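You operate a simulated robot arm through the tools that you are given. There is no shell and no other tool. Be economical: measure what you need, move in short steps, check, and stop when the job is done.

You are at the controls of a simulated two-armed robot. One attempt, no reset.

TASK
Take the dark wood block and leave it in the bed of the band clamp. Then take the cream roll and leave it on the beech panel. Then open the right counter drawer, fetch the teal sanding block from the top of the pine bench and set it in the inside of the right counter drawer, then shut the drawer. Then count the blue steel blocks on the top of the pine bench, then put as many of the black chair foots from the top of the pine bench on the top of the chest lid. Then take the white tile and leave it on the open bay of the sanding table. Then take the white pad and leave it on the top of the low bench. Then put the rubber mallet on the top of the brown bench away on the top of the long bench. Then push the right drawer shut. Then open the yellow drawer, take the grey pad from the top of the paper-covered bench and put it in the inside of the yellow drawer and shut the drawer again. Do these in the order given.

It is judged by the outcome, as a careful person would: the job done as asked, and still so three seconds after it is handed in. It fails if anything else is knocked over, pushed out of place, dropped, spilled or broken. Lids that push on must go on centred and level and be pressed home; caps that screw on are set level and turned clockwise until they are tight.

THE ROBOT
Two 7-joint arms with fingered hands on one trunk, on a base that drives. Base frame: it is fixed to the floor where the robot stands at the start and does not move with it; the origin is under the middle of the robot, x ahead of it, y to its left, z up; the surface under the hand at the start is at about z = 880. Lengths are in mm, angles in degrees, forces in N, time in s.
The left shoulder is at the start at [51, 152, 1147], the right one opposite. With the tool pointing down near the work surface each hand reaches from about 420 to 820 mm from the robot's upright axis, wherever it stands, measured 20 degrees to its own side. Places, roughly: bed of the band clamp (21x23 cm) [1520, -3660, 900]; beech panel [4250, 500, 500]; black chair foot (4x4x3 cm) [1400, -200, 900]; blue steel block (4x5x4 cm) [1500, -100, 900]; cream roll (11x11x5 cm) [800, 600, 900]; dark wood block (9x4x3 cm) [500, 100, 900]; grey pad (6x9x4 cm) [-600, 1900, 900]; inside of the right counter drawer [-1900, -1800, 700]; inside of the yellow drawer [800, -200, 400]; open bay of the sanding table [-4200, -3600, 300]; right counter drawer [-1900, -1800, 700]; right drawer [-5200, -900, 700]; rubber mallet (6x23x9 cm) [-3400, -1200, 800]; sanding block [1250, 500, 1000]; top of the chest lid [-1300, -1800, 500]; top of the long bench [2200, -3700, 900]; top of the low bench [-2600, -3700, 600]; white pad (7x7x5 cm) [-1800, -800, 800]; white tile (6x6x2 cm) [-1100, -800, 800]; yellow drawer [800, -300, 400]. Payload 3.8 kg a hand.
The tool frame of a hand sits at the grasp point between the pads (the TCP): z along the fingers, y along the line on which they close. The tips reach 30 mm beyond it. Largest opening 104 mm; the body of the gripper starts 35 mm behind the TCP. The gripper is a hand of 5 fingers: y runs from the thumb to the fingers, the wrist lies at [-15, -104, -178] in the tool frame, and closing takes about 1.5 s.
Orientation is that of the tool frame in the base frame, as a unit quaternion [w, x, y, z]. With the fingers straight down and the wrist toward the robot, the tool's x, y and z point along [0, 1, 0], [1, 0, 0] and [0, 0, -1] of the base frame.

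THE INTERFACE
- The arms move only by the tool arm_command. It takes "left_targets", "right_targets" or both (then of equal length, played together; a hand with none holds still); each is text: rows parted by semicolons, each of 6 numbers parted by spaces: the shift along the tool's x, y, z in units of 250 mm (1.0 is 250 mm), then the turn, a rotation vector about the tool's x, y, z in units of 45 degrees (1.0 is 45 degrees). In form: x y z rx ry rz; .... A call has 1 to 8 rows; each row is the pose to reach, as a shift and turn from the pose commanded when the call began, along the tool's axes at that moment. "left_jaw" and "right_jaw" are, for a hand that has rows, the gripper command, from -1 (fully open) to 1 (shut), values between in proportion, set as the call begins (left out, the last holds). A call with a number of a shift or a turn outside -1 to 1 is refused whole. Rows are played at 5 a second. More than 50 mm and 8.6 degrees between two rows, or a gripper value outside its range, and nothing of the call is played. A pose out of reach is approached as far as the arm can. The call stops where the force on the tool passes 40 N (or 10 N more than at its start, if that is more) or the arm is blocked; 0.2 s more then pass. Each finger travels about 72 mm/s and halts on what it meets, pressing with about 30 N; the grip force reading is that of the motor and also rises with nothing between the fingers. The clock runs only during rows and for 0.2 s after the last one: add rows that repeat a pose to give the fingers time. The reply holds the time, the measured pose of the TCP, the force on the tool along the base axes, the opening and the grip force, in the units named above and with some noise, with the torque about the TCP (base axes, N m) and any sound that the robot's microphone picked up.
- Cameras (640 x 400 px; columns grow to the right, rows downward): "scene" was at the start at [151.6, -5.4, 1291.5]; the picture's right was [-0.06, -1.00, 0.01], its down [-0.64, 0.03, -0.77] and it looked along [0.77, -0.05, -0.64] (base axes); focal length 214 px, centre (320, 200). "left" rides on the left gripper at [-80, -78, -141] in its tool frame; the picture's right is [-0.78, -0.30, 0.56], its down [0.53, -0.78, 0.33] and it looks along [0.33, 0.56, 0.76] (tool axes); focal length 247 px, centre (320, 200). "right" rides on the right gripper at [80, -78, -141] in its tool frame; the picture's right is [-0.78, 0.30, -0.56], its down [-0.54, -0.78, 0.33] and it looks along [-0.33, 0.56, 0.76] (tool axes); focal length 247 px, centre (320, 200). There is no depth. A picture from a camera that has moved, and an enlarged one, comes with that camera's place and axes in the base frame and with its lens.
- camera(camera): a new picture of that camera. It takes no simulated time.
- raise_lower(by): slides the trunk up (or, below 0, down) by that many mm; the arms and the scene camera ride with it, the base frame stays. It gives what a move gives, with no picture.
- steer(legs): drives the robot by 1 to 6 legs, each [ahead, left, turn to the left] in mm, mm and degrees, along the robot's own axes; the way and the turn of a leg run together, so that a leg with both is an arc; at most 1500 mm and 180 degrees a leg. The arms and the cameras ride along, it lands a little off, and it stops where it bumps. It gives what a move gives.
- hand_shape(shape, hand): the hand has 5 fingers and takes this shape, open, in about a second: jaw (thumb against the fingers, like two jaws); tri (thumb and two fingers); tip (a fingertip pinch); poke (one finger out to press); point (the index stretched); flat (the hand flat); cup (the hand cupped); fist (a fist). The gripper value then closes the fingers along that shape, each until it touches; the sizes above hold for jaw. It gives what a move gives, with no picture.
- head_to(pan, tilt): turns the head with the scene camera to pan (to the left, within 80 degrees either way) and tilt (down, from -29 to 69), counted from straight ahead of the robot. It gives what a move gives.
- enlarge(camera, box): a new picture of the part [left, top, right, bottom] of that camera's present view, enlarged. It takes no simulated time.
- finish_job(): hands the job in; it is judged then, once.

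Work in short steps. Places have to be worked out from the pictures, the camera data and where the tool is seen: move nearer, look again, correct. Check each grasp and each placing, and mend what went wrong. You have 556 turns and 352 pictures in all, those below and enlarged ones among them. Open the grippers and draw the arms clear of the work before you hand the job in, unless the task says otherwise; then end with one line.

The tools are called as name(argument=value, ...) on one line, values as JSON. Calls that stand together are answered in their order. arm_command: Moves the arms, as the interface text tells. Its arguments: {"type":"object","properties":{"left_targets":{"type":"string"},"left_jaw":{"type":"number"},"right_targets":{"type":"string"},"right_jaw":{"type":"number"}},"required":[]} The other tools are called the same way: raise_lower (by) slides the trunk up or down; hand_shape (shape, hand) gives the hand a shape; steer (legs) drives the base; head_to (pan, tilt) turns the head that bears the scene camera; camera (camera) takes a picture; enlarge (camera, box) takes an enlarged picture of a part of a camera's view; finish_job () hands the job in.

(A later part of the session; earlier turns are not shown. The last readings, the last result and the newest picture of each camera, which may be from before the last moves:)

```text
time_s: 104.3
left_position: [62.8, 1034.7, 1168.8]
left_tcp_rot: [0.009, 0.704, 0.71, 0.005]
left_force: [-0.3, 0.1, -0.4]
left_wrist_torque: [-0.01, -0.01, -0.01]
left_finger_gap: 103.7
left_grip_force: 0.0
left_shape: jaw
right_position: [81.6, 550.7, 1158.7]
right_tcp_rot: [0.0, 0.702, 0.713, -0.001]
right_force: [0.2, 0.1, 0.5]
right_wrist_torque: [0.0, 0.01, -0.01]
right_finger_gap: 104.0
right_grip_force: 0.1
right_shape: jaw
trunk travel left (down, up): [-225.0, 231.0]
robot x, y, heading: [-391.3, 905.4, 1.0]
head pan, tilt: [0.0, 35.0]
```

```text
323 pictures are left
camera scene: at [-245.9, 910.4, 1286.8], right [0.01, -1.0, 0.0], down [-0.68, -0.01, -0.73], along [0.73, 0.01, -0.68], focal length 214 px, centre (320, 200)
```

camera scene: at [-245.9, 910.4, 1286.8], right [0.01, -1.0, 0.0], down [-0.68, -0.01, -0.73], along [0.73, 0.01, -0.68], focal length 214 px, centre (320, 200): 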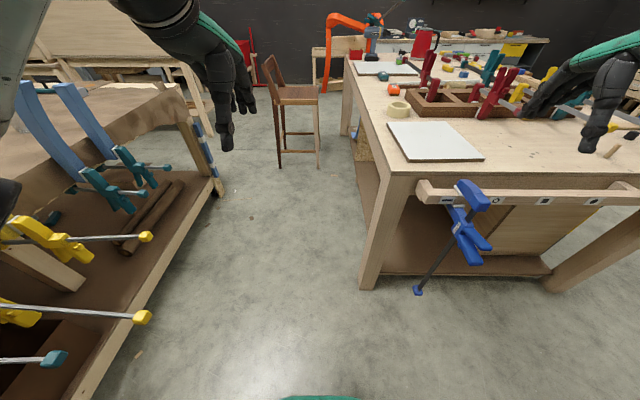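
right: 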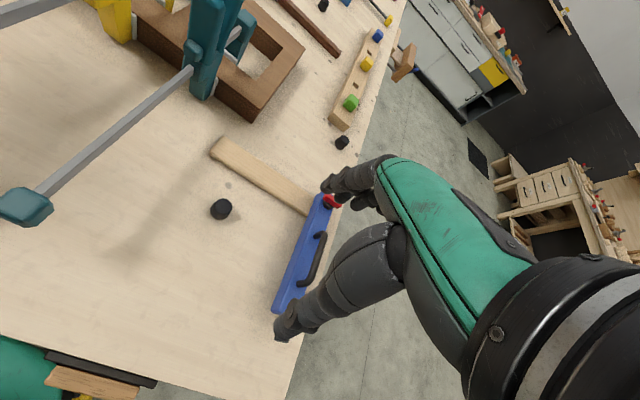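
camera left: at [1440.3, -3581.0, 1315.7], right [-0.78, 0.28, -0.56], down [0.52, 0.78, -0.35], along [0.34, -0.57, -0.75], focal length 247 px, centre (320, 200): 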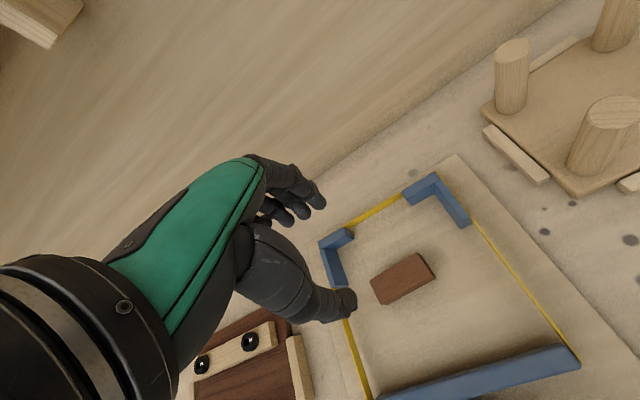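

Now the corridor is well seen. I drive facing +x along a path that keeps over 370 mm from both the bench corner and the yellow handle tips, then turn to face the bench.

steer(legs=[[390, 18, 0], [250, 155, 0], [360, 5, 0]])

camera(camera="scene")

```text
time_s: 110.3
left_position: [1065.5, 1226.0, 1168.8]
left_tcp_rot: [0.01, 0.705, 0.71, 0.007]
left_force: [0.3, 0.4, 0.2]
left_wrist_torque: [0.02, -0.03, 0.02]
left_finger_gap: 103.7
left_grip_force: 0.0
left_shape: jaw
right_position: [1084.2, 741.6, 1159.3]
right_tcp_rot: [0.0, 0.701, 0.713, 0.0]
right_force: [0.7, 0.0, 0.5]
right_wrist_torque: [0.0, 0.01, 0.02]
right_finger_gap: 103.9
right_grip_force: 0.1
right_shape: jaw
trunk travel left (down, up): [-225.0, 231.0]
robot x, y, heading: [608.7, 1100.2, 0.8]
head pan, tilt: [0.0, 35.0]
```

```text
322 pictures are left
camera scene: at [756.4, 1101.4, 1286.9], right [0.01, -1.0, 0.0], down [-0.68, -0.01, -0.73], along [0.73, 0.01, -0.68], focal length 214 px, centre (320, 200)
```

scene: 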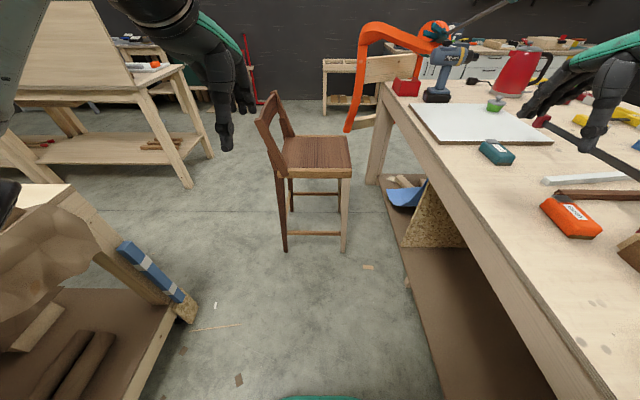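

Good stance. Turn right to face the bench and look down at the roll.

steer(legs=[[0, 0, -90]])

camera(camera="scene")

camera(camera="left")

```text
time_s: 114.5
left_position: [729.7, 640.2, 1168.4]
left_tcp_rot: [0.011, 1.0, 0.001, -0.003]
left_force: [0.5, -0.7, -0.5]
left_wrist_torque: [0.03, 0.03, 0.03]
left_finger_gap: 103.9
left_grip_force: 0.1
left_shape: jaw
right_position: [246.7, 626.7, 1158.1]
right_tcp_rot: [0.0, 1.0, 0.005, 0.0]
right_force: [0.1, 0.1, -0.6]
right_wrist_torque: [-0.01, 0.02, 0.03]
right_finger_gap: 103.8
right_grip_force: 0.1
right_shape: jaw
trunk travel left (down, up): [-225.0, 231.0]
robot x, y, heading: [606.1, 1102.2, -89.7]
head pan, tilt: [0.0, 35.0]
```

```text
321 pictures are left
camera scene: at [608.3, 950.1, 1286.8], right [-1.0, -0.01, 0.0], down [0.0, 0.68, -0.73], along [0.0, -0.73, -0.68], focal length 214 px, centre (320, 200)
```

scene: 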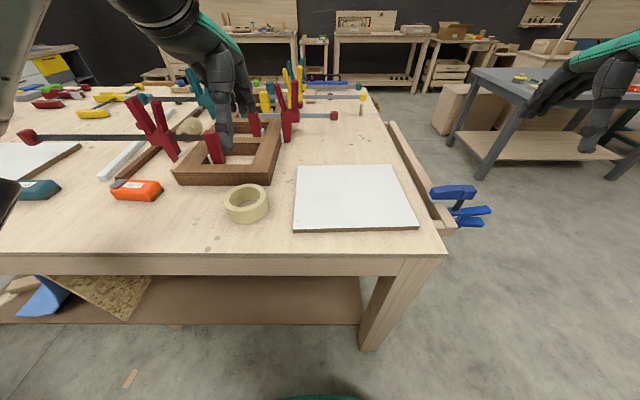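

```text
320 pictures are left
camera left: at [651.0, 720.2, 1310.8], right [-0.78, 0.28, -0.56], down [0.53, 0.77, -0.35], along [0.33, -0.57, -0.75], focal length 247 px, centre (320, 200)
```

left: 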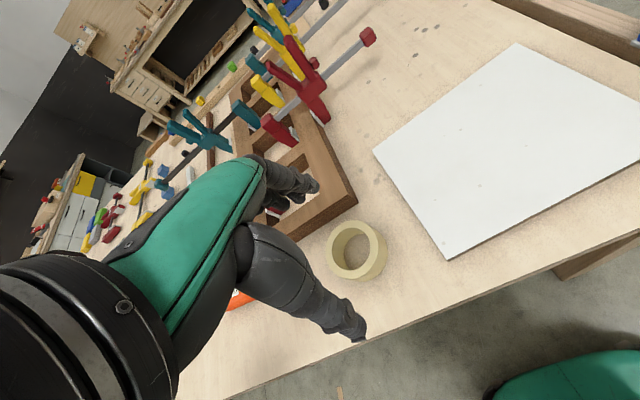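

The roll is at about (791,560), 110 mm wide and thus must be gripped by its rim. I'll turn the hand ~85° so the thumb goes in the hole and the fingers outside on the free +x side. First rotate at height.

arm_command(left_targets="0 0 0 0 0 -0.17;0 0 0 0 0 -0.34;0 0 0 0 0 -0.5;0 0 0 0 0 -0.67;0 0 0 0 0 -0.84;0 0 0 0 0 -1", left_jaw=-0.15)

arm_command(left_targets="0 0 0 0 0 -0.17;0 0 0 0 0 -0.34;0 0 0 0 0 -0.5;0 0 0 0 0 -0.67;0 0 0 0 0 -0.8;0 0 0 0 0 -0.9")

camera(camera="left")

```text
time_s: 115.9
left_position: [731.0, 639.4, 1169.0]
left_tcp_rot: [0.009, 0.923, 0.384, -0.007]
left_force: [0.2, -1.0, -0.2]
left_wrist_torque: [0.0, -0.02, 0.01]
left_finger_gap: 60.3
left_grip_force: 0.1
left_shape: jaw
right_position: [246.2, 626.0, 1159.4]
right_tcp_rot: [0.0, 1.0, 0.004, 0.002]
right_force: [-0.2, 0.4, 0.2]
right_wrist_torque: [0.0, 0.02, 0.0]
right_finger_gap: 103.8
right_grip_force: 0.0
right_shape: jaw
trunk travel left (down, up): [-225.0, 231.0]
robot x, y, heading: [609.9, 1100.1, -89.5]
head pan, tilt: [0.0, 35.0]
```

```text
time_s: 117.3
left_position: [729.8, 640.1, 1170.4]
left_tcp_rot: [0.007, 0.733, 0.68, -0.008]
left_force: [0.4, 0.3, 0.5]
left_wrist_torque: [0.01, -0.01, 0.0]
left_finger_gap: 60.1
left_grip_force: 0.0
left_shape: jaw
right_position: [246.7, 625.5, 1158.6]
right_tcp_rot: [-0.001, 1.0, 0.004, 0.001]
right_force: [0.0, -0.1, 0.9]
right_wrist_torque: [-0.01, -0.01, 0.02]
right_finger_gap: 103.9
right_grip_force: 0.0
right_shape: jaw
trunk travel left (down, up): [-225.0, 231.0]
robot x, y, heading: [607.0, 1099.8, -89.4]
head pan, tilt: [0.0, 35.0]
```

```text
319 pictures are left
camera left: at [647.3, 568.8, 1314.2], right [-0.36, -0.76, -0.54], down [-0.74, 0.58, -0.34], along [0.58, 0.27, -0.77], focal length 247 px, centre (320, 200)
```

left: 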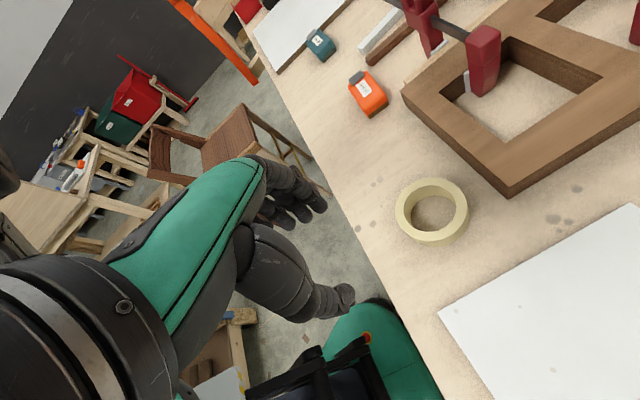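

Roll re-estimated at (794,553). Move over the +x rim and partly down, then check.

arm_command(left_targets="-0.08 0.12 0.05 0 0 0;-0.16 0.24 0.1 0 0 0;-0.25 0.36 0.15 0 0 0;-0.328 0.478 0.2 0 0 0;-0.328 0.478 0.37 0 0 0;-0.328 0.478 0.53 0 0 0;-0.328 0.478 0.68 0 0 0")

camera(camera="left")

enlarge(camera="scene", box=[140, 100, 360, 240])

```text
time_s: 118.9
left_position: [842.3, 545.3, 1001.1]
left_tcp_rot: [0.006, 0.734, 0.679, -0.01]
left_force: [0.6, -0.9, -0.8]
left_wrist_torque: [-0.03, 0.0, 0.03]
left_finger_gap: 59.8
left_grip_force: 0.1
left_shape: jaw
right_position: [247.6, 626.1, 1159.5]
right_tcp_rot: [0.0, 1.0, 0.005, 0.0]
right_force: [-0.7, -0.6, 0.2]
right_wrist_torque: [0.0, 0.03, 0.01]
right_finger_gap: 103.9
right_grip_force: 0.1
right_shape: jaw
trunk travel left (down, up): [-225.0, 231.0]
robot x, y, heading: [606.4, 1099.9, -89.5]
head pan, tilt: [0.0, 35.0]
```

```text
318 pictures are left
camera left: at [761.4, 474.7, 1145.9], right [-0.36, -0.76, -0.54], down [-0.73, 0.59, -0.34], along [0.58, 0.27, -0.77], focal length 247 px, centre (320, 200)
```

left: 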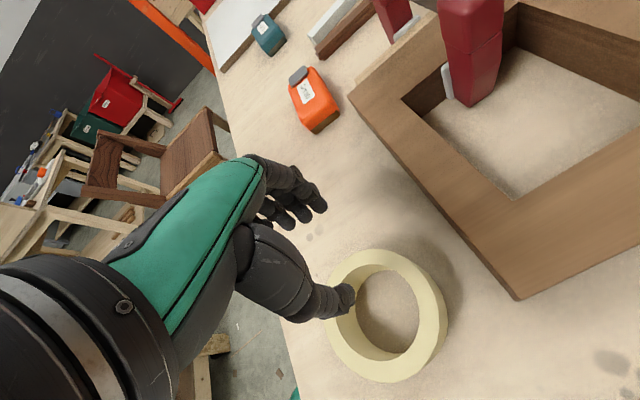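

```text
2.86 times, centred on (250, 170) of scene
camera zoom: at [608.9, 949.4, 1286.7], right [-1.0, -0.01, 0.0], down [0.0, 0.68, -0.73], along [0.0, -0.73, -0.68], focal length 613 px, centre (520, 286)
```

zoom: 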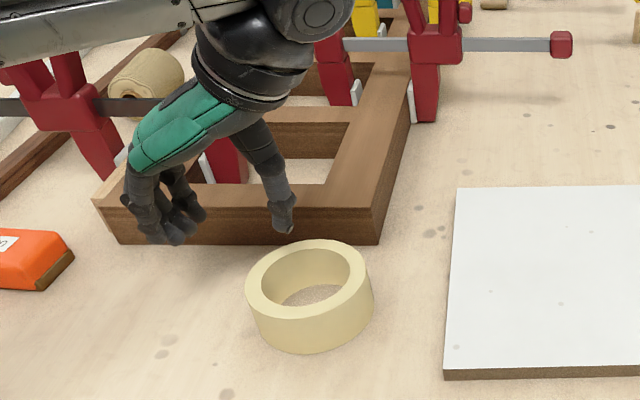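

Alignment is good within a few mm; shift +5 mm in y and descend so the thumb enters the hole.

arm_command(left_targets="0.02 0 0.15 0 0 0;0.024 0.006 0.25 0 0 0;0.024 0.006 0.3 0 0 0;0.024 0.006 0.34 0 0 0")

camera(camera="left")

enlarge(camera="scene", box=[140, 100, 360, 240])

```text
time_s: 119.9
left_position: [845.4, 548.3, 916.3]
left_tcp_rot: [0.007, 0.734, 0.68, -0.01]
left_force: [-0.8, 0.0, -0.1]
left_wrist_torque: [-0.01, 0.0, 0.01]
left_finger_gap: 60.2
left_grip_force: 0.0
left_shape: jaw
right_position: [246.8, 625.0, 1157.9]
right_tcp_rot: [0.0, 1.0, 0.004, 0.001]
right_force: [0.5, -0.7, 0.9]
right_wrist_torque: [0.03, 0.0, -0.01]
right_finger_gap: 103.8
right_grip_force: 0.1
right_shape: jaw
trunk travel left (down, up): [-225.0, 231.0]
robot x, y, heading: [606.6, 1097.6, -89.4]
head pan, tilt: [0.0, 35.0]
```

```text
316 pictures are left
camera left: at [761.7, 478.1, 1060.7], right [-0.36, -0.76, -0.54], down [-0.73, 0.59, -0.34], along [0.58, 0.27, -0.77], focal length 247 px, centre (320, 200)
```

left: 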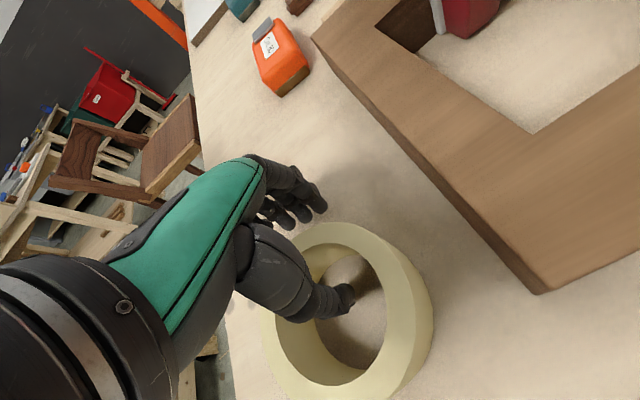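

```text
2.86 times, centred on (250, 170) of scene
camera zoom: at [608.5, 949.8, 1286.7], right [-1.0, -0.01, 0.0], down [0.0, 0.68, -0.73], along [0.0, -0.73, -0.68], focal length 613 px, centre (520, 286)
```

zoom: 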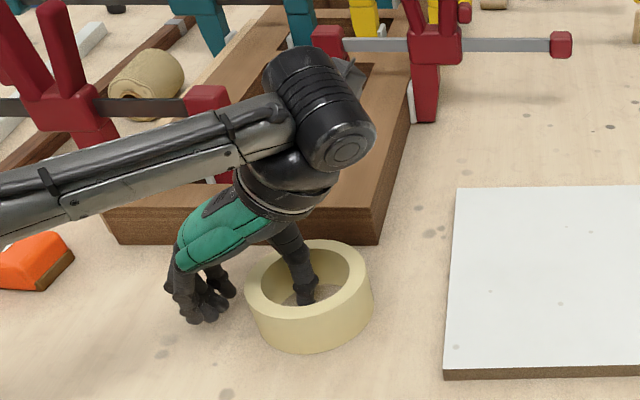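

Thumb is in the hole, fingers outside. Close.

arm_command(left_targets="0 0 0 0 0 0;0 0 0 0 0 0;0 0 0 0 0 0;0 0 0 0 0 0;0 0 0 0 0 0;0 0 0 0 0 0;0 0 0 0 0 0", left_jaw=1)

arm_command(left_targets="0 0 -0.1 0 0 0;0 0 -0.25 0 0 0;0 0 -0.4 0 0 0;0 0 -0.55 0 0 0;0 0 -0.7 0 0 0;0 0 -0.85 0 0 0;0 0 -1 0 0 0")

camera(camera="left")

camera(camera="scene")

```text
time_s: 121.5
left_position: [844.6, 549.0, 915.0]
left_tcp_rot: [0.006, 0.734, 0.679, -0.01]
left_force: [0.8, 0.1, 0.2]
left_wrist_torque: [-0.01, -0.03, -0.01]
left_finger_gap: 7.0
left_grip_force: 29.7
left_shape: jaw
right_position: [246.0, 623.9, 1157.8]
right_tcp_rot: [0.0, 1.0, 0.004, 0.0]
right_force: [0.3, 0.0, -0.7]
right_wrist_torque: [0.01, 0.01, -0.04]
right_finger_gap: 104.0
right_grip_force: 0.1
right_shape: jaw
trunk travel left (down, up): [-225.0, 231.0]
robot x, y, heading: [603.8, 1098.0, -89.6]
head pan, tilt: [0.0, 35.0]
```

```text
time_s: 123.1
left_position: [844.4, 554.7, 1165.5]
left_tcp_rot: [0.006, 0.734, 0.679, -0.009]
left_force: [0.2, 0.2, -0.9]
left_wrist_torque: [0.03, -0.04, 0.01]
left_finger_gap: 6.8
left_grip_force: 30.1
left_shape: jaw
right_position: [246.1, 626.1, 1158.2]
right_tcp_rot: [0.0, 1.0, 0.004, 0.001]
right_force: [1.2, 0.7, 0.3]
right_wrist_torque: [0.03, 0.0, -0.03]
right_finger_gap: 103.6
right_grip_force: 0.0
right_shape: jaw
trunk travel left (down, up): [-225.0, 231.0]
robot x, y, heading: [605.6, 1101.4, -89.6]
head pan, tilt: [0.0, 35.0]
```

```text
314 pictures are left
camera left: at [761.6, 484.3, 1310.6], right [-0.36, -0.76, -0.54], down [-0.73, 0.59, -0.34], along [0.58, 0.27, -0.77], focal length 247 px, centre (320, 200)
```

left: 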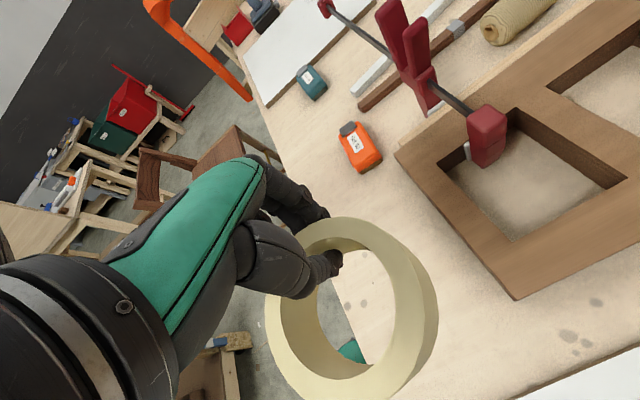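

```text
313 pictures are left
camera scene: at [607.7, 950.8, 1286.9], right [-1.0, -0.01, 0.0], down [0.0, 0.68, -0.73], along [0.0, -0.73, -0.68], focal length 214 px, centre (320, 200)
```

scene: 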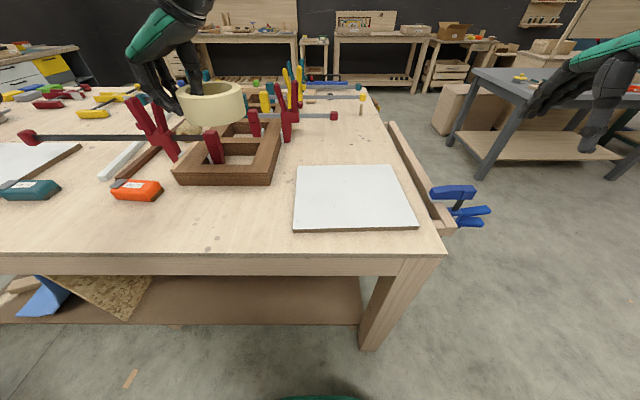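

Roll held firmly and level. The gap at the chair is too narrow, so I return the way I came (facing +x, in reverse), then go around the pine bench's near end to the right side.

steer(legs=[[0, 0, 90], [-360, -8, 0], [-250, -158, 0], [-390, -18, 0], [0, -1500, 0], [0, -650, 0]])

head_to(pan=0, tilt=10)

camera(camera="scene")

```text
time_s: 143.2
left_position: [143.0, -1002.6, 1165.7]
left_tcp_rot: [0.011, 0.048, 0.999, -0.002]
left_force: [-0.2, 0.0, -1.5]
left_wrist_torque: [0.04, 0.02, -0.03]
left_finger_gap: 6.8
left_grip_force: 29.8
left_shape: jaw
right_position: [60.4, -1601.7, 1159.0]
right_tcp_rot: [0.001, 0.71, 0.704, 0.0]
right_force: [-0.1, 0.2, -0.2]
right_wrist_torque: [0.01, -0.01, -0.02]
right_finger_gap: 104.1
right_grip_force: 0.0
right_shape: jaw
trunk travel left (down, up): [-225.0, 231.0]
robot x, y, heading: [-411.6, -1233.2, -0.4]
head pan, tilt: [0.0, 35.0]
```

```text
time_s: 144.1
left_position: [142.4, -1003.2, 1164.3]
left_tcp_rot: [0.011, 0.047, 0.999, -0.002]
left_force: [-0.1, 0.4, -1.2]
left_wrist_torque: [0.07, -0.01, 0.0]
left_finger_gap: 6.6
left_grip_force: 29.9
left_shape: jaw
right_position: [60.3, -1601.3, 1158.7]
right_tcp_rot: [0.0, 0.71, 0.704, 0.0]
right_force: [-0.1, -0.8, 0.2]
right_wrist_torque: [0.01, -0.02, -0.01]
right_finger_gap: 104.0
right_grip_force: 0.1
right_shape: jaw
trunk travel left (down, up): [-225.0, 231.0]
robot x, y, heading: [-407.7, -1233.1, -0.6]
head pan, tilt: [0.0, 10.0]
```

```text
312 pictures are left
camera scene: at [-246.7, -1233.9, 1325.7], right [-0.01, -1.0, 0.0], down [-0.31, 0.0, -0.95], along [0.95, -0.01, -0.31], focal length 214 px, centre (320, 200)
```

scene: 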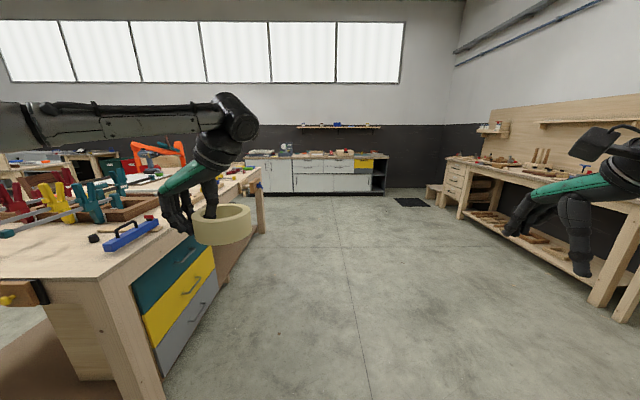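

Clear way. Drive 3000 mm ahead and look toward the panel.

steer(legs=[[1500, 0, 0], [1500, 0, 0]])

head_to(pan=40, tilt=15)

camera(camera="scene")

```text
time_s: 158.5
left_position: [3139.7, -1087.9, 1165.5]
left_tcp_rot: [0.011, 0.058, 0.998, -0.002]
left_force: [0.1, -0.2, -0.5]
left_wrist_torque: [0.08, -0.03, -0.02]
left_finger_gap: 6.9
left_grip_force: 29.3
left_shape: jaw
right_position: [3045.7, -1684.3, 1158.0]
right_tcp_rot: [-0.001, 0.718, 0.696, 0.001]
right_force: [0.5, -0.2, 0.3]
right_wrist_torque: [-0.04, 0.01, 0.01]
right_finger_gap: 103.6
right_grip_force: 0.0
right_shape: jaw
trunk travel left (down, up): [-225.0, 231.0]
robot x, y, heading: [2584.3, -1306.5, -1.7]
head pan, tilt: [0.0, 10.0]
```

```text
time_s: 159.5
left_position: [3138.6, -1088.8, 1164.5]
left_tcp_rot: [0.011, 0.059, 0.998, -0.002]
left_force: [0.3, -0.3, -0.4]
left_wrist_torque: [0.07, 0.02, -0.02]
left_finger_gap: 6.8
left_grip_force: 30.1
left_shape: jaw
right_position: [3046.3, -1683.4, 1159.8]
right_tcp_rot: [0.001, 0.718, 0.697, 0.0]
right_force: [0.9, -0.4, 0.2]
right_wrist_torque: [-0.02, 0.01, 0.0]
right_finger_gap: 103.9
right_grip_force: 0.0
right_shape: jaw
trunk travel left (down, up): [-225.0, 231.0]
robot x, y, heading: [2584.8, -1307.6, -2.1]
head pan, tilt: [40.0, 15.0]
```

```text
311 pictures are left
camera scene: at [2725.7, -1249.4, 1320.8], right [0.61, -0.79, -0.09], down [-0.34, -0.16, -0.93], along [0.72, 0.6, -0.36], focal length 214 px, centre (320, 200)
```

scene: 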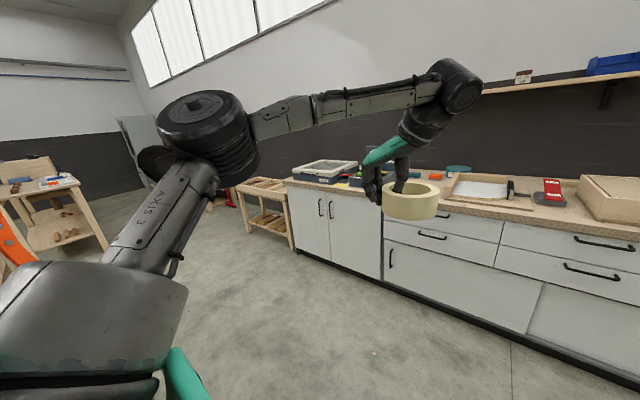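

The target matches the small wooden rack at (265,200). Enlarge.

enlarge(camera="scene", box=[220, 160, 320, 260])

```text
4.00 times, centred on (270, 210) of scene
camera zoom: at [2725.7, -1249.4, 1320.8], right [0.61, -0.79, -0.09], down [-0.34, -0.16, -0.93], along [0.72, 0.6, -0.36], focal length 858 px, centre (520, 160)
```

zoom: 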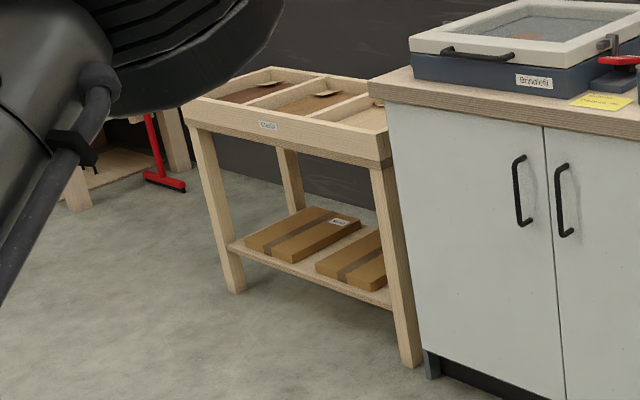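

It's a table with three bins; the rightmost, lightest should be the beech panel. Drive closer to look into it.

steer(legs=[[700, 900, 2], [0, 750, 0]])

head_to(pan=0, tilt=25)

camera(camera="scene")

```text
time_s: 169.0
left_position: [3855.6, 565.4, 1164.3]
left_tcp_rot: [0.012, 0.045, 0.999, -0.003]
left_force: [0.0, 0.9, -0.8]
left_wrist_torque: [0.06, -0.01, 0.0]
left_finger_gap: 6.7
left_grip_force: 30.1
left_shape: jaw
right_position: [3776.9, -33.3, 1159.1]
right_tcp_rot: [0.0, 0.707, 0.707, 0.001]
right_force: [-0.2, -0.6, 0.1]
right_wrist_torque: [0.02, 0.0, -0.03]
right_finger_gap: 103.7
right_grip_force: 0.1
right_shape: jaw
trunk travel left (down, up): [-225.0, 231.0]
robot x, y, heading: [3305.2, 334.8, 0.2]
head pan, tilt: [40.0, 15.0]
```

```text
time_s: 170.1
left_position: [3854.8, 565.3, 1164.8]
left_tcp_rot: [0.011, 0.045, 0.999, -0.002]
left_force: [0.4, 0.4, -0.9]
left_wrist_torque: [0.04, 0.02, -0.01]
left_finger_gap: 6.7
left_grip_force: 29.8
left_shape: jaw
right_position: [3777.8, -32.2, 1157.7]
right_tcp_rot: [-0.001, 0.708, 0.707, 0.001]
right_force: [-0.4, -0.1, -0.5]
right_wrist_torque: [0.0, 0.01, 0.02]
right_finger_gap: 103.9
right_grip_force: 0.1
right_shape: jaw
trunk travel left (down, up): [-225.0, 231.0]
robot x, y, heading: [3307.5, 329.4, -0.2]
head pan, tilt: [0.0, 25.0]
```

```text
309 pictures are left
camera scene: at [3463.3, 332.7, 1301.8], right [0.0, -1.0, 0.0], down [-0.55, 0.0, -0.84], along [0.84, 0.0, -0.55], focal length 214 px, centre (320, 200)
```

scene: 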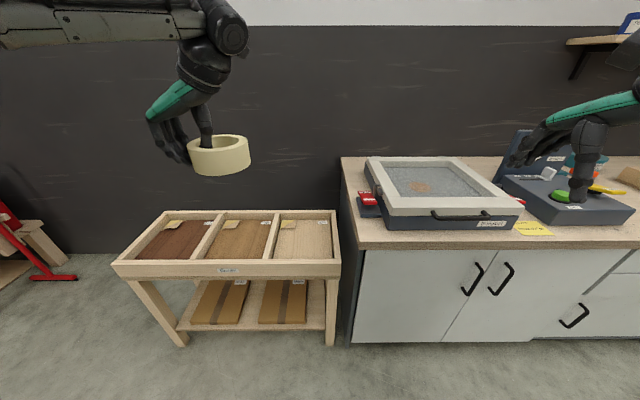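

enlarge(camera="scene", box=[110, 200, 350, 350])

```text
2.67 times, centred on (230, 275) of scene
camera zoom: at [3463.3, 332.7, 1301.8], right [0.0, -1.0, 0.0], down [-0.55, 0.0, -0.84], along [0.84, 0.0, -0.55], focal length 572 px, centre (560, 0)
```

zoom: 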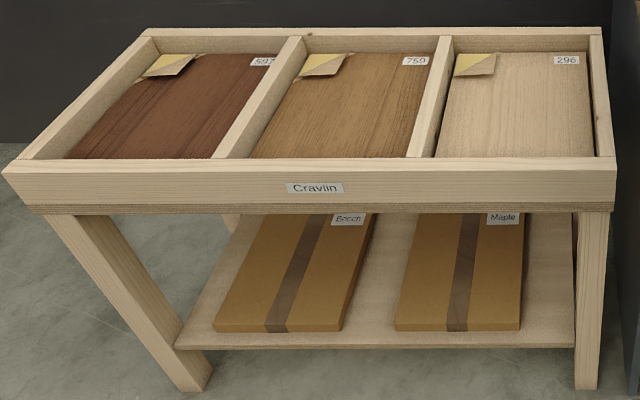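

Three panels, each with a folded note and a number tag; I must make sure which one is beech. Drive closer and read.

steer(legs=[[270, 150, 0]])

head_to(pan=5, tilt=45)

camera(camera="scene")

camera(camera="left")

```text
time_s: 172.2
left_position: [4126.4, 716.5, 1166.5]
left_tcp_rot: [0.011, 0.041, 0.999, -0.003]
left_force: [0.7, 0.1, -1.2]
left_wrist_torque: [0.03, 0.01, 0.02]
left_finger_gap: 6.9
left_grip_force: 30.3
left_shape: jaw
right_position: [4051.9, 118.3, 1159.3]
right_tcp_rot: [-0.001, 0.705, 0.709, 0.001]
right_force: [-0.6, -0.1, -0.8]
right_wrist_torque: [0.0, -0.02, -0.02]
right_finger_gap: 103.9
right_grip_force: 0.0
right_shape: jaw
trunk travel left (down, up): [-225.0, 231.0]
robot x, y, heading: [3579.2, 482.1, -0.0]
head pan, tilt: [0.0, 25.0]
```

```text
time_s: 173.0
left_position: [4128.1, 717.1, 1165.3]
left_tcp_rot: [0.01, 0.042, 0.999, -0.002]
left_force: [-0.3, 0.2, -1.9]
left_wrist_torque: [0.04, 0.0, 0.01]
left_finger_gap: 7.2
left_grip_force: 29.7
left_shape: jaw
right_position: [4053.9, 118.6, 1159.2]
right_tcp_rot: [0.0, 0.706, 0.708, 0.0]
right_force: [0.8, 0.1, 0.8]
right_wrist_torque: [0.04, -0.01, -0.03]
right_finger_gap: 104.0
right_grip_force: 0.1
right_shape: jaw
trunk travel left (down, up): [-225.0, 231.0]
robot x, y, heading: [3583.1, 482.4, 0.2]
head pan, tilt: [5.0, 45.0]
```

```text
307 pictures are left
camera scene: at [3721.7, 489.0, 1273.1], right [0.09, -1.0, -0.01], down [-0.8, -0.06, -0.6], along [0.6, 0.06, -0.8], focal length 214 px, centre (320, 200)
```

scene: 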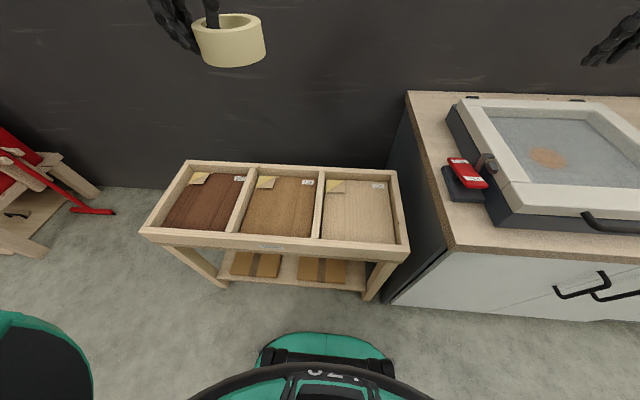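

```text
306 pictures are left
camera left: at [4196.9, 633.2, 1309.8], right [0.76, -0.36, -0.54], down [-0.59, -0.73, -0.34], along [-0.27, 0.58, -0.77], focal length 247 px, centre (320, 200)
```

left: 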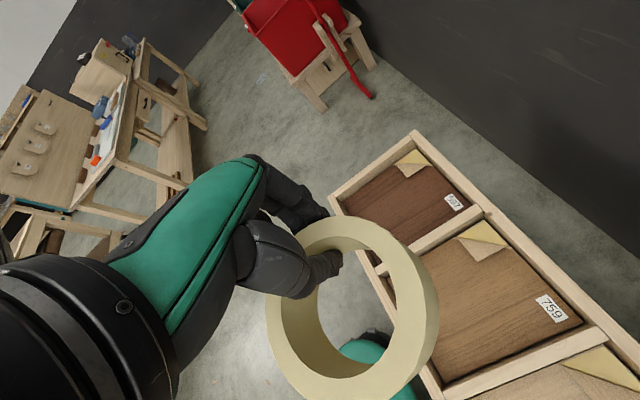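

The given spot falls in the right panel, but let me read the notes and tags close up.

enlarge(camera="scene", box=[160, 155, 420, 317])

enlarge(camera="left", box=[440, 200, 640, 400])

```text
2.46 times, centred on (290, 236) of scene
camera zoom: at [3721.7, 489.0, 1273.1], right [0.09, -1.0, -0.01], down [-0.8, -0.06, -0.6], along [0.6, 0.06, -0.8], focal length 528 px, centre (394, 111)
```

zoom: 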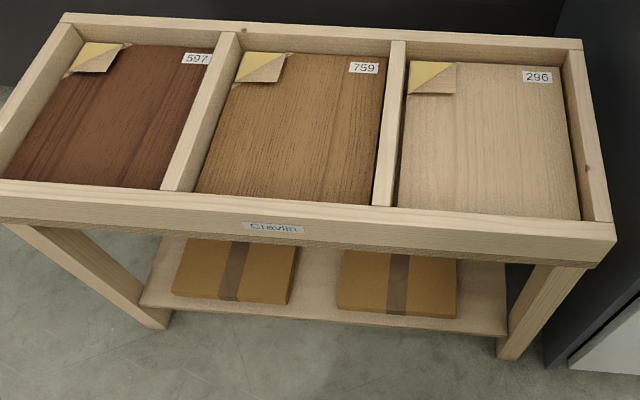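

```text
2.00 times, centred on (540, 300) of left
camera zoom: at [4196.9, 633.2, 1309.8], right [0.76, -0.36, -0.54], down [-0.59, -0.73, -0.34], along [-0.27, 0.58, -0.77], focal length 494 px, centre (-120, 0)
```

zoom: 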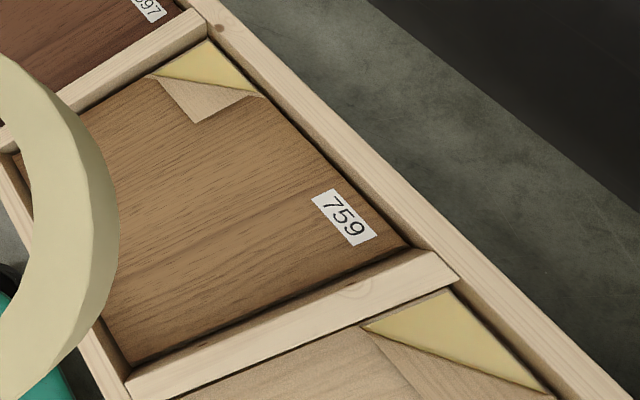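

The pale, flecked panel on the right (296) fits beech and the given place. I shift the robot slightly right and back, then bring the roll over its centre (~(4178,386), z≈580).

steer(legs=[[-50, -70, 0]])

```text
time_s: 174.1
left_position: [4078.0, 647.9, 1163.9]
left_tcp_rot: [0.01, 0.041, 0.999, -0.002]
left_force: [-0.2, 0.5, -1.3]
left_wrist_torque: [0.1, 0.0, 0.02]
left_finger_gap: 6.8
left_grip_force: 29.8
left_shape: jaw
right_position: [4004.6, 49.4, 1158.3]
right_tcp_rot: [-0.001, 0.706, 0.708, -0.001]
right_force: [0.6, -0.3, 0.2]
right_wrist_torque: [0.01, 0.01, 0.03]
right_finger_gap: 103.8
right_grip_force: 0.1
right_shape: jaw
trunk travel left (down, up): [-225.0, 231.0]
robot x, y, heading: [3532.1, 410.0, 0.1]
head pan, tilt: [5.0, 45.0]
```

The wrist would come close to the counter in this orientation, so I turn the hand back 85° (fingers forward) and drive 40 mm ahead.

steer(legs=[[40, 0, 0]])

arm_command(left_targets="0 0 0 0 0 0.17;0 0 0 0 0 0.34;0 0 0 0 0 0.5;0 0 0 0 0 0.67;0 0 0 0 0 0.84;0 0 0 0 0 1")

arm_command(left_targets="0 0 0 0 0 0.17;0 0 0 0 0 0.34;0 0 0 0 0 0.5;0 0 0 0 0 0.67;0 0 0 0 0 0.8;0 0 0 0 0 0.9")

```text
time_s: 175.0
left_position: [4111.0, 647.2, 1168.1]
left_tcp_rot: [0.014, 0.041, 0.999, -0.002]
left_force: [0.2, -0.2, -1.1]
left_wrist_torque: [0.02, -0.01, 0.04]
left_finger_gap: 6.9
left_grip_force: 30.1
left_shape: jaw
right_position: [4037.2, 47.8, 1161.3]
right_tcp_rot: [0.001, 0.706, 0.708, 0.002]
right_force: [-0.5, -0.4, 0.2]
right_wrist_torque: [0.02, -0.04, -0.01]
right_finger_gap: 103.7
right_grip_force: 0.1
right_shape: jaw
trunk travel left (down, up): [-225.0, 231.0]
robot x, y, heading: [3572.0, 411.5, 0.1]
head pan, tilt: [5.0, 45.0]
```

```text
time_s: 176.4
left_position: [4115.8, 648.1, 1164.5]
left_tcp_rot: [0.011, 0.421, 0.907, 0.003]
left_force: [0.0, 0.7, -1.2]
left_wrist_torque: [0.03, -0.01, 0.01]
left_finger_gap: 6.9
left_grip_force: 30.2
left_shape: jaw
right_position: [4042.1, 48.4, 1158.3]
right_tcp_rot: [0.0, 0.706, 0.708, 0.0]
right_force: [1.4, 0.5, 0.1]
right_wrist_torque: [-0.02, 0.02, 0.03]
right_finger_gap: 103.8
right_grip_force: 0.1
right_shape: jaw
trunk travel left (down, up): [-225.0, 231.0]
robot x, y, heading: [3571.6, 409.9, 0.0]
head pan, tilt: [5.0, 45.0]
```

```text
time_s: 177.8
left_position: [4116.0, 646.3, 1165.1]
left_tcp_rot: [0.01, 0.709, 0.705, 0.007]
left_force: [0.3, 0.1, -2.2]
left_wrist_torque: [-0.01, -0.03, -0.02]
left_finger_gap: 6.6
left_grip_force: 29.6
left_shape: jaw
right_position: [4042.1, 48.2, 1158.8]
right_tcp_rot: [0.0, 0.706, 0.708, 0.0]
right_force: [0.1, 0.5, 0.3]
right_wrist_torque: [0.04, 0.01, 0.04]
right_finger_gap: 103.8
right_grip_force: 0.1
right_shape: jaw
trunk travel left (down, up): [-225.0, 231.0]
robot x, y, heading: [3569.5, 416.0, 0.1]
head pan, tilt: [5.0, 45.0]
```

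Move sideways over the right panel, then descend in stages.

arm_command(left_targets="-0.157 0.055 0 0 0 0;-0.315 0.11 0 0 0 0;-0.472 0.166 0 0 0 0;-0.63 0.22 0 0 0 0;-0.787 0.277 0 0 0 0;-0.944 0.332 0 0 0 0")

arm_command(left_targets="0 0 0.16 0 0 0;0 0 0.32 0 0 0;0 0 0.48 0 0 0;0 0 0.64 0 0 0;0 0 0.8 0 0 0;0 0 1 0 0 0")

camera(camera="left")

camera(camera="scene")

```text
time_s: 179.2
left_position: [4197.8, 408.4, 1169.7]
left_tcp_rot: [0.008, 0.708, 0.706, 0.006]
left_force: [-0.1, 0.0, -1.2]
left_wrist_torque: [-0.01, -0.03, 0.01]
left_finger_gap: 6.8
left_grip_force: 29.5
left_shape: jaw
right_position: [4041.8, 46.7, 1157.3]
right_tcp_rot: [-0.001, 0.706, 0.709, 0.001]
right_force: [-0.7, -0.7, -0.7]
right_wrist_torque: [0.0, 0.01, 0.01]
right_finger_gap: 103.8
right_grip_force: 0.0
right_shape: jaw
trunk travel left (down, up): [-225.0, 231.0]
robot x, y, heading: [3571.1, 411.6, 0.1]
head pan, tilt: [5.0, 45.0]
```

```text
time_s: 180.6
left_position: [4202.9, 408.0, 916.5]
left_tcp_rot: [0.01, 0.709, 0.705, 0.007]
left_force: [0.3, 0.7, -1.2]
left_wrist_torque: [0.01, -0.07, 0.01]
left_finger_gap: 6.9
left_grip_force: 29.6
left_shape: jaw
right_position: [4042.9, 48.8, 1158.8]
right_tcp_rot: [-0.001, 0.706, 0.708, 0.001]
right_force: [-0.9, -0.2, -0.5]
right_wrist_torque: [0.0, 0.0, -0.01]
right_finger_gap: 103.8
right_grip_force: 0.1
right_shape: jaw
trunk travel left (down, up): [-225.0, 231.0]
robot x, y, heading: [3568.1, 416.0, 0.2]
head pan, tilt: [5.0, 45.0]
```

```text
303 pictures are left
camera left: at [4123.0, 329.7, 1058.7], right [-0.29, -0.78, -0.56], down [-0.77, 0.54, -0.35], along [0.57, 0.33, -0.75], focal length 247 px, centre (320, 200)
```

left: 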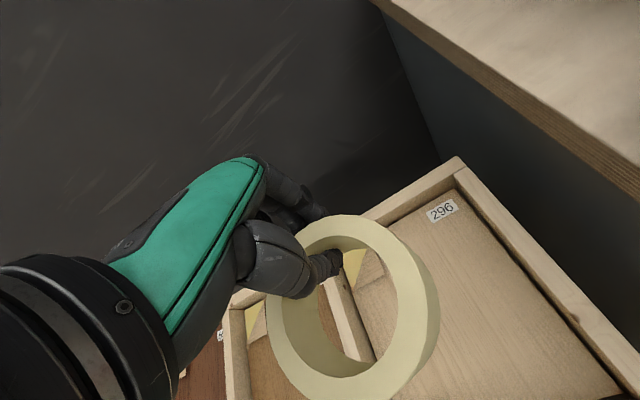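

```text
302 pictures are left
camera scene: at [3711.0, 418.8, 1273.0], right [0.09, -1.0, -0.01], down [-0.8, -0.06, -0.6], along [0.6, 0.06, -0.8], focal length 214 px, centre (320, 200)
```

scene: 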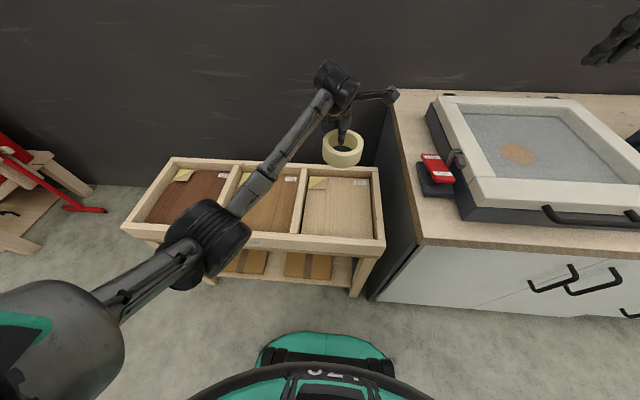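

Projection shows the roll will land on the right panel. Shift 18 mm right and descend 240.

arm_command(left_targets="-0.07 0 0.16 0 0 0;-0.07 0 0.32 0 0 0;-0.07 0 0.48 0 0 0;-0.07 0 0.64 0 0 0;-0.07 0 0.8 0 0 0;-0.07 0 0.98 0 0 0")

camera(camera="left")

enlarge(camera="scene", box=[180, 100, 420, 250])

```text
time_s: 182.0
left_position: [4209.8, 389.5, 671.8]
left_tcp_rot: [0.01, 0.709, 0.705, 0.006]
left_force: [-0.8, -0.3, -0.3]
left_wrist_torque: [0.02, -0.03, 0.04]
left_finger_gap: 6.6
left_grip_force: 30.3
left_shape: jaw
right_position: [4042.2, 48.0, 1158.1]
right_tcp_rot: [-0.001, 0.705, 0.709, 0.001]
right_force: [1.1, -0.2, -0.5]
right_wrist_torque: [0.01, 0.01, 0.02]
right_finger_gap: 104.0
right_grip_force: 0.0
right_shape: jaw
trunk travel left (down, up): [-225.0, 231.0]
robot x, y, heading: [3570.3, 409.9, -0.0]
head pan, tilt: [5.0, 45.0]
```

```text
301 pictures are left
camera left: at [4127.2, 310.2, 813.2], right [-0.29, -0.78, -0.56], down [-0.77, 0.54, -0.35], along [0.57, 0.33, -0.75], focal length 247 px, centre (320, 200)
```

left: 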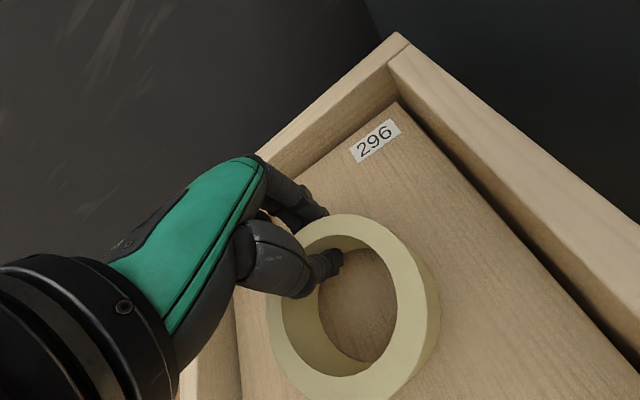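

```text
2.67 times, centred on (300, 175) of scene
camera zoom: at [3711.2, 418.3, 1273.0], right [0.09, -1.0, -0.01], down [-0.8, -0.06, -0.6], along [0.6, 0.06, -0.8], focal length 572 px, centre (373, 267)
```

zoom: 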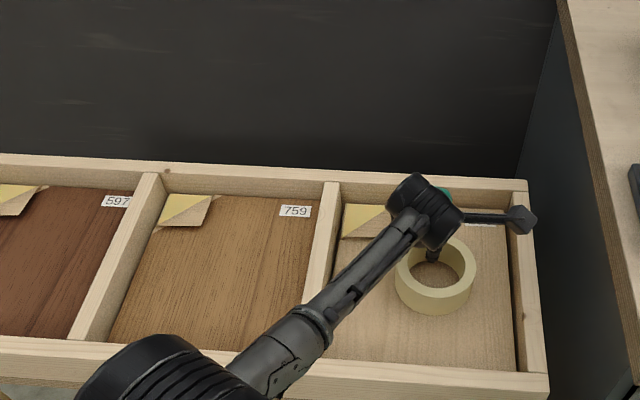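

Well over the panel. Lower slowly to contact.

arm_command(left_targets="0 0 0.08 0 0 0;0 0 0.14 0 0 0;0 0 0.16 0 0 0;0 0 0.18 0 0 0;0 0 0.2 0 0 0;0 0 0.22 0 0 0")

```text
time_s: 182.5
left_position: [4215.5, 386.3, 665.0]
left_tcp_rot: [0.021, 0.71, 0.704, 0.013]
left_force: [-8.0, 2.9, 25.0]
left_wrist_torque: [0.11, 0.22, -0.01]
left_finger_gap: 8.7
left_grip_force: 30.1
left_shape: jaw
left hand out of reach, approached as far as the arm can: row 2
right_position: [4038.5, 49.1, 1159.3]
right_tcp_rot: [0.001, 0.706, 0.709, 0.002]
right_force: [0.4, 0.5, -0.1]
right_wrist_torque: [-0.02, 0.02, -0.02]
right_finger_gap: 103.7
right_grip_force: 0.0
right_shape: jaw
trunk travel left (down, up): [-225.0, 231.0]
robot x, y, heading: [3565.8, 412.0, -0.1]
head pan, tilt: [5.0, 45.0]
stopped in row 2 (left hand): the force on the tool passed its limit at 43 N (the readings are from after the stop); the commanded pose is now the measured one
```

Contact at TCP z 665, so the panel is at ~632. Ease up 3 mm and look before releasing.

arm_command(left_targets="0 -0.01 -0.012 0 0 0;0 -0.01 -0.012 0 0 0")

camera(camera="left")

```text
time_s: 183.1
left_position: [4214.1, 386.2, 665.4]
left_tcp_rot: [0.021, 0.71, 0.703, 0.012]
left_force: [7.7, -0.6, 18.3]
left_wrist_torque: [-0.06, -0.28, -0.04]
left_finger_gap: 8.4
left_grip_force: 30.1
left_shape: jaw
right_position: [4040.5, 48.3, 1159.3]
right_tcp_rot: [0.0, 0.706, 0.708, 0.001]
right_force: [0.2, 0.1, -0.1]
right_wrist_torque: [0.0, 0.0, 0.0]
right_finger_gap: 103.7
right_grip_force: 0.2
right_shape: jaw
trunk travel left (down, up): [-225.0, 231.0]
robot x, y, heading: [3571.1, 410.6, 0.2]
head pan, tilt: [5.0, 45.0]
```

```text
299 pictures are left
camera left: at [4128.6, 308.1, 805.3], right [-0.28, -0.78, -0.56], down [-0.76, 0.54, -0.38], along [0.59, 0.32, -0.74], focal length 247 px, centre (320, 200)
```

left: 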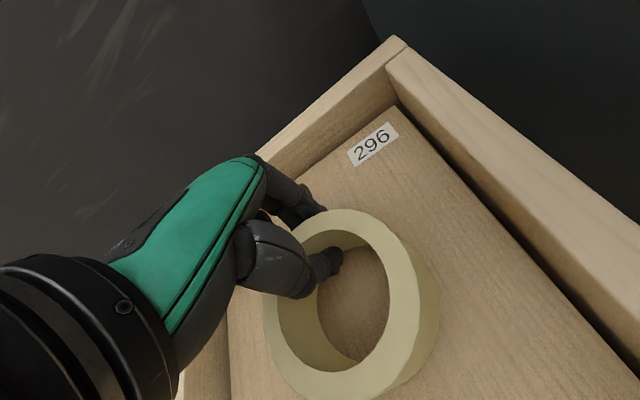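

Release with a moderate opening, then lift straight up.

arm_command(left_targets="0 0 0 0 0 0;0 0 0 0 0 0;0 0 0 0 0 0;0 0 0 0 0 0;0 0 0 0 0 0", left_jaw=0)

camera(camera="left")

```text
time_s: 184.3
left_position: [4211.9, 387.4, 661.9]
left_tcp_rot: [0.018, 0.71, 0.704, 0.012]
left_force: [4.5, 0.0, 11.2]
left_wrist_torque: [-0.03, 0.15, 0.01]
left_finger_gap: 47.8
left_grip_force: 0.1
left_shape: jaw
right_position: [4040.4, 49.7, 1159.7]
right_tcp_rot: [0.0, 0.706, 0.708, 0.001]
right_force: [0.5, 0.0, 0.3]
right_wrist_torque: [0.01, -0.01, -0.03]
right_finger_gap: 103.7
right_grip_force: 0.2
right_shape: jaw
trunk travel left (down, up): [-225.0, 231.0]
robot x, y, heading: [3569.7, 413.0, 0.4]
head pan, tilt: [5.0, 45.0]
```

```text
298 pictures are left
camera left: at [4128.1, 309.0, 802.6], right [-0.28, -0.78, -0.56], down [-0.76, 0.54, -0.37], along [0.59, 0.32, -0.74], focal length 247 px, centre (320, 200)
```

left: 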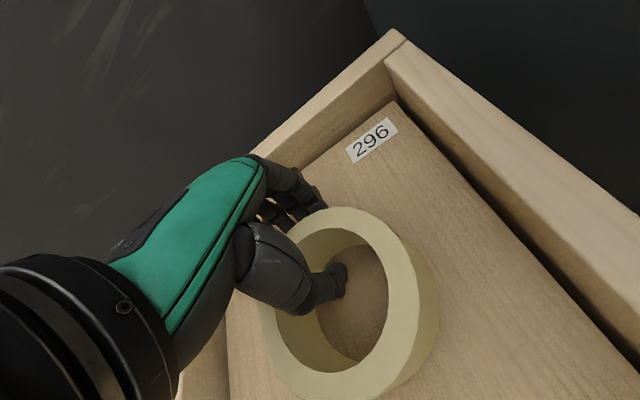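

Released; the thumb is clear within the hole. Lift straight up.

arm_command(left_targets="0 0 -0.08 0 0 0;0 0 -0.2 0 0 0;0 0 -0.35 0 0 0;0 0 -0.52 0 0 0;0 0 -0.69 0 0 0;0 0 -0.86 0 0 0;0 0 -1 0 0 0")

arm_command(left_targets="0 0 -0.15 0 0 0;0 0 -0.3 0 0 0;0 0 -0.45 0 0 0;0 -0.1 -0.6 0 0 0;0.1 -0.25 -0.7 0 0 0;0.2 -0.4 -0.8 0 0 0;0.3 -0.5 -0.9 0 0 0;0.4 -0.6 -1 0 0 0")

camera(camera="scene")

```text
time_s: 185.9
left_position: [4201.5, 388.4, 912.2]
left_tcp_rot: [0.018, 0.71, 0.704, 0.011]
left_force: [-0.5, 0.1, -0.2]
left_wrist_torque: [0.01, 0.0, 0.0]
left_finger_gap: 51.7
left_grip_force: 0.1
left_shape: jaw
right_position: [4041.1, 47.7, 1158.0]
right_tcp_rot: [0.0, 0.706, 0.708, 0.001]
right_force: [0.0, -0.6, -0.5]
right_wrist_torque: [0.03, -0.04, 0.02]
right_finger_gap: 103.7
right_grip_force: 0.0
right_shape: jaw
trunk travel left (down, up): [-225.0, 231.0]
robot x, y, heading: [3567.1, 412.7, 0.1]
head pan, tilt: [5.0, 45.0]
```

```text
refused: row 5 steps farther than a row can; nothing moved
```

```text
297 pictures are left
camera scene: at [3710.0, 418.7, 1273.2], right [0.09, -1.0, -0.01], down [-0.8, -0.06, -0.6], along [0.6, 0.06, -0.8], focal length 214 px, centre (320, 200)
```

scene: 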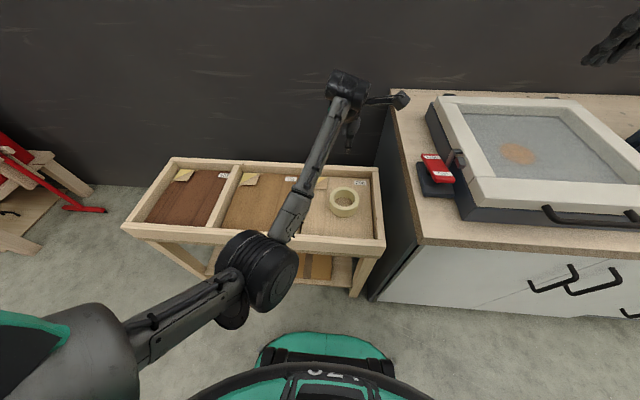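

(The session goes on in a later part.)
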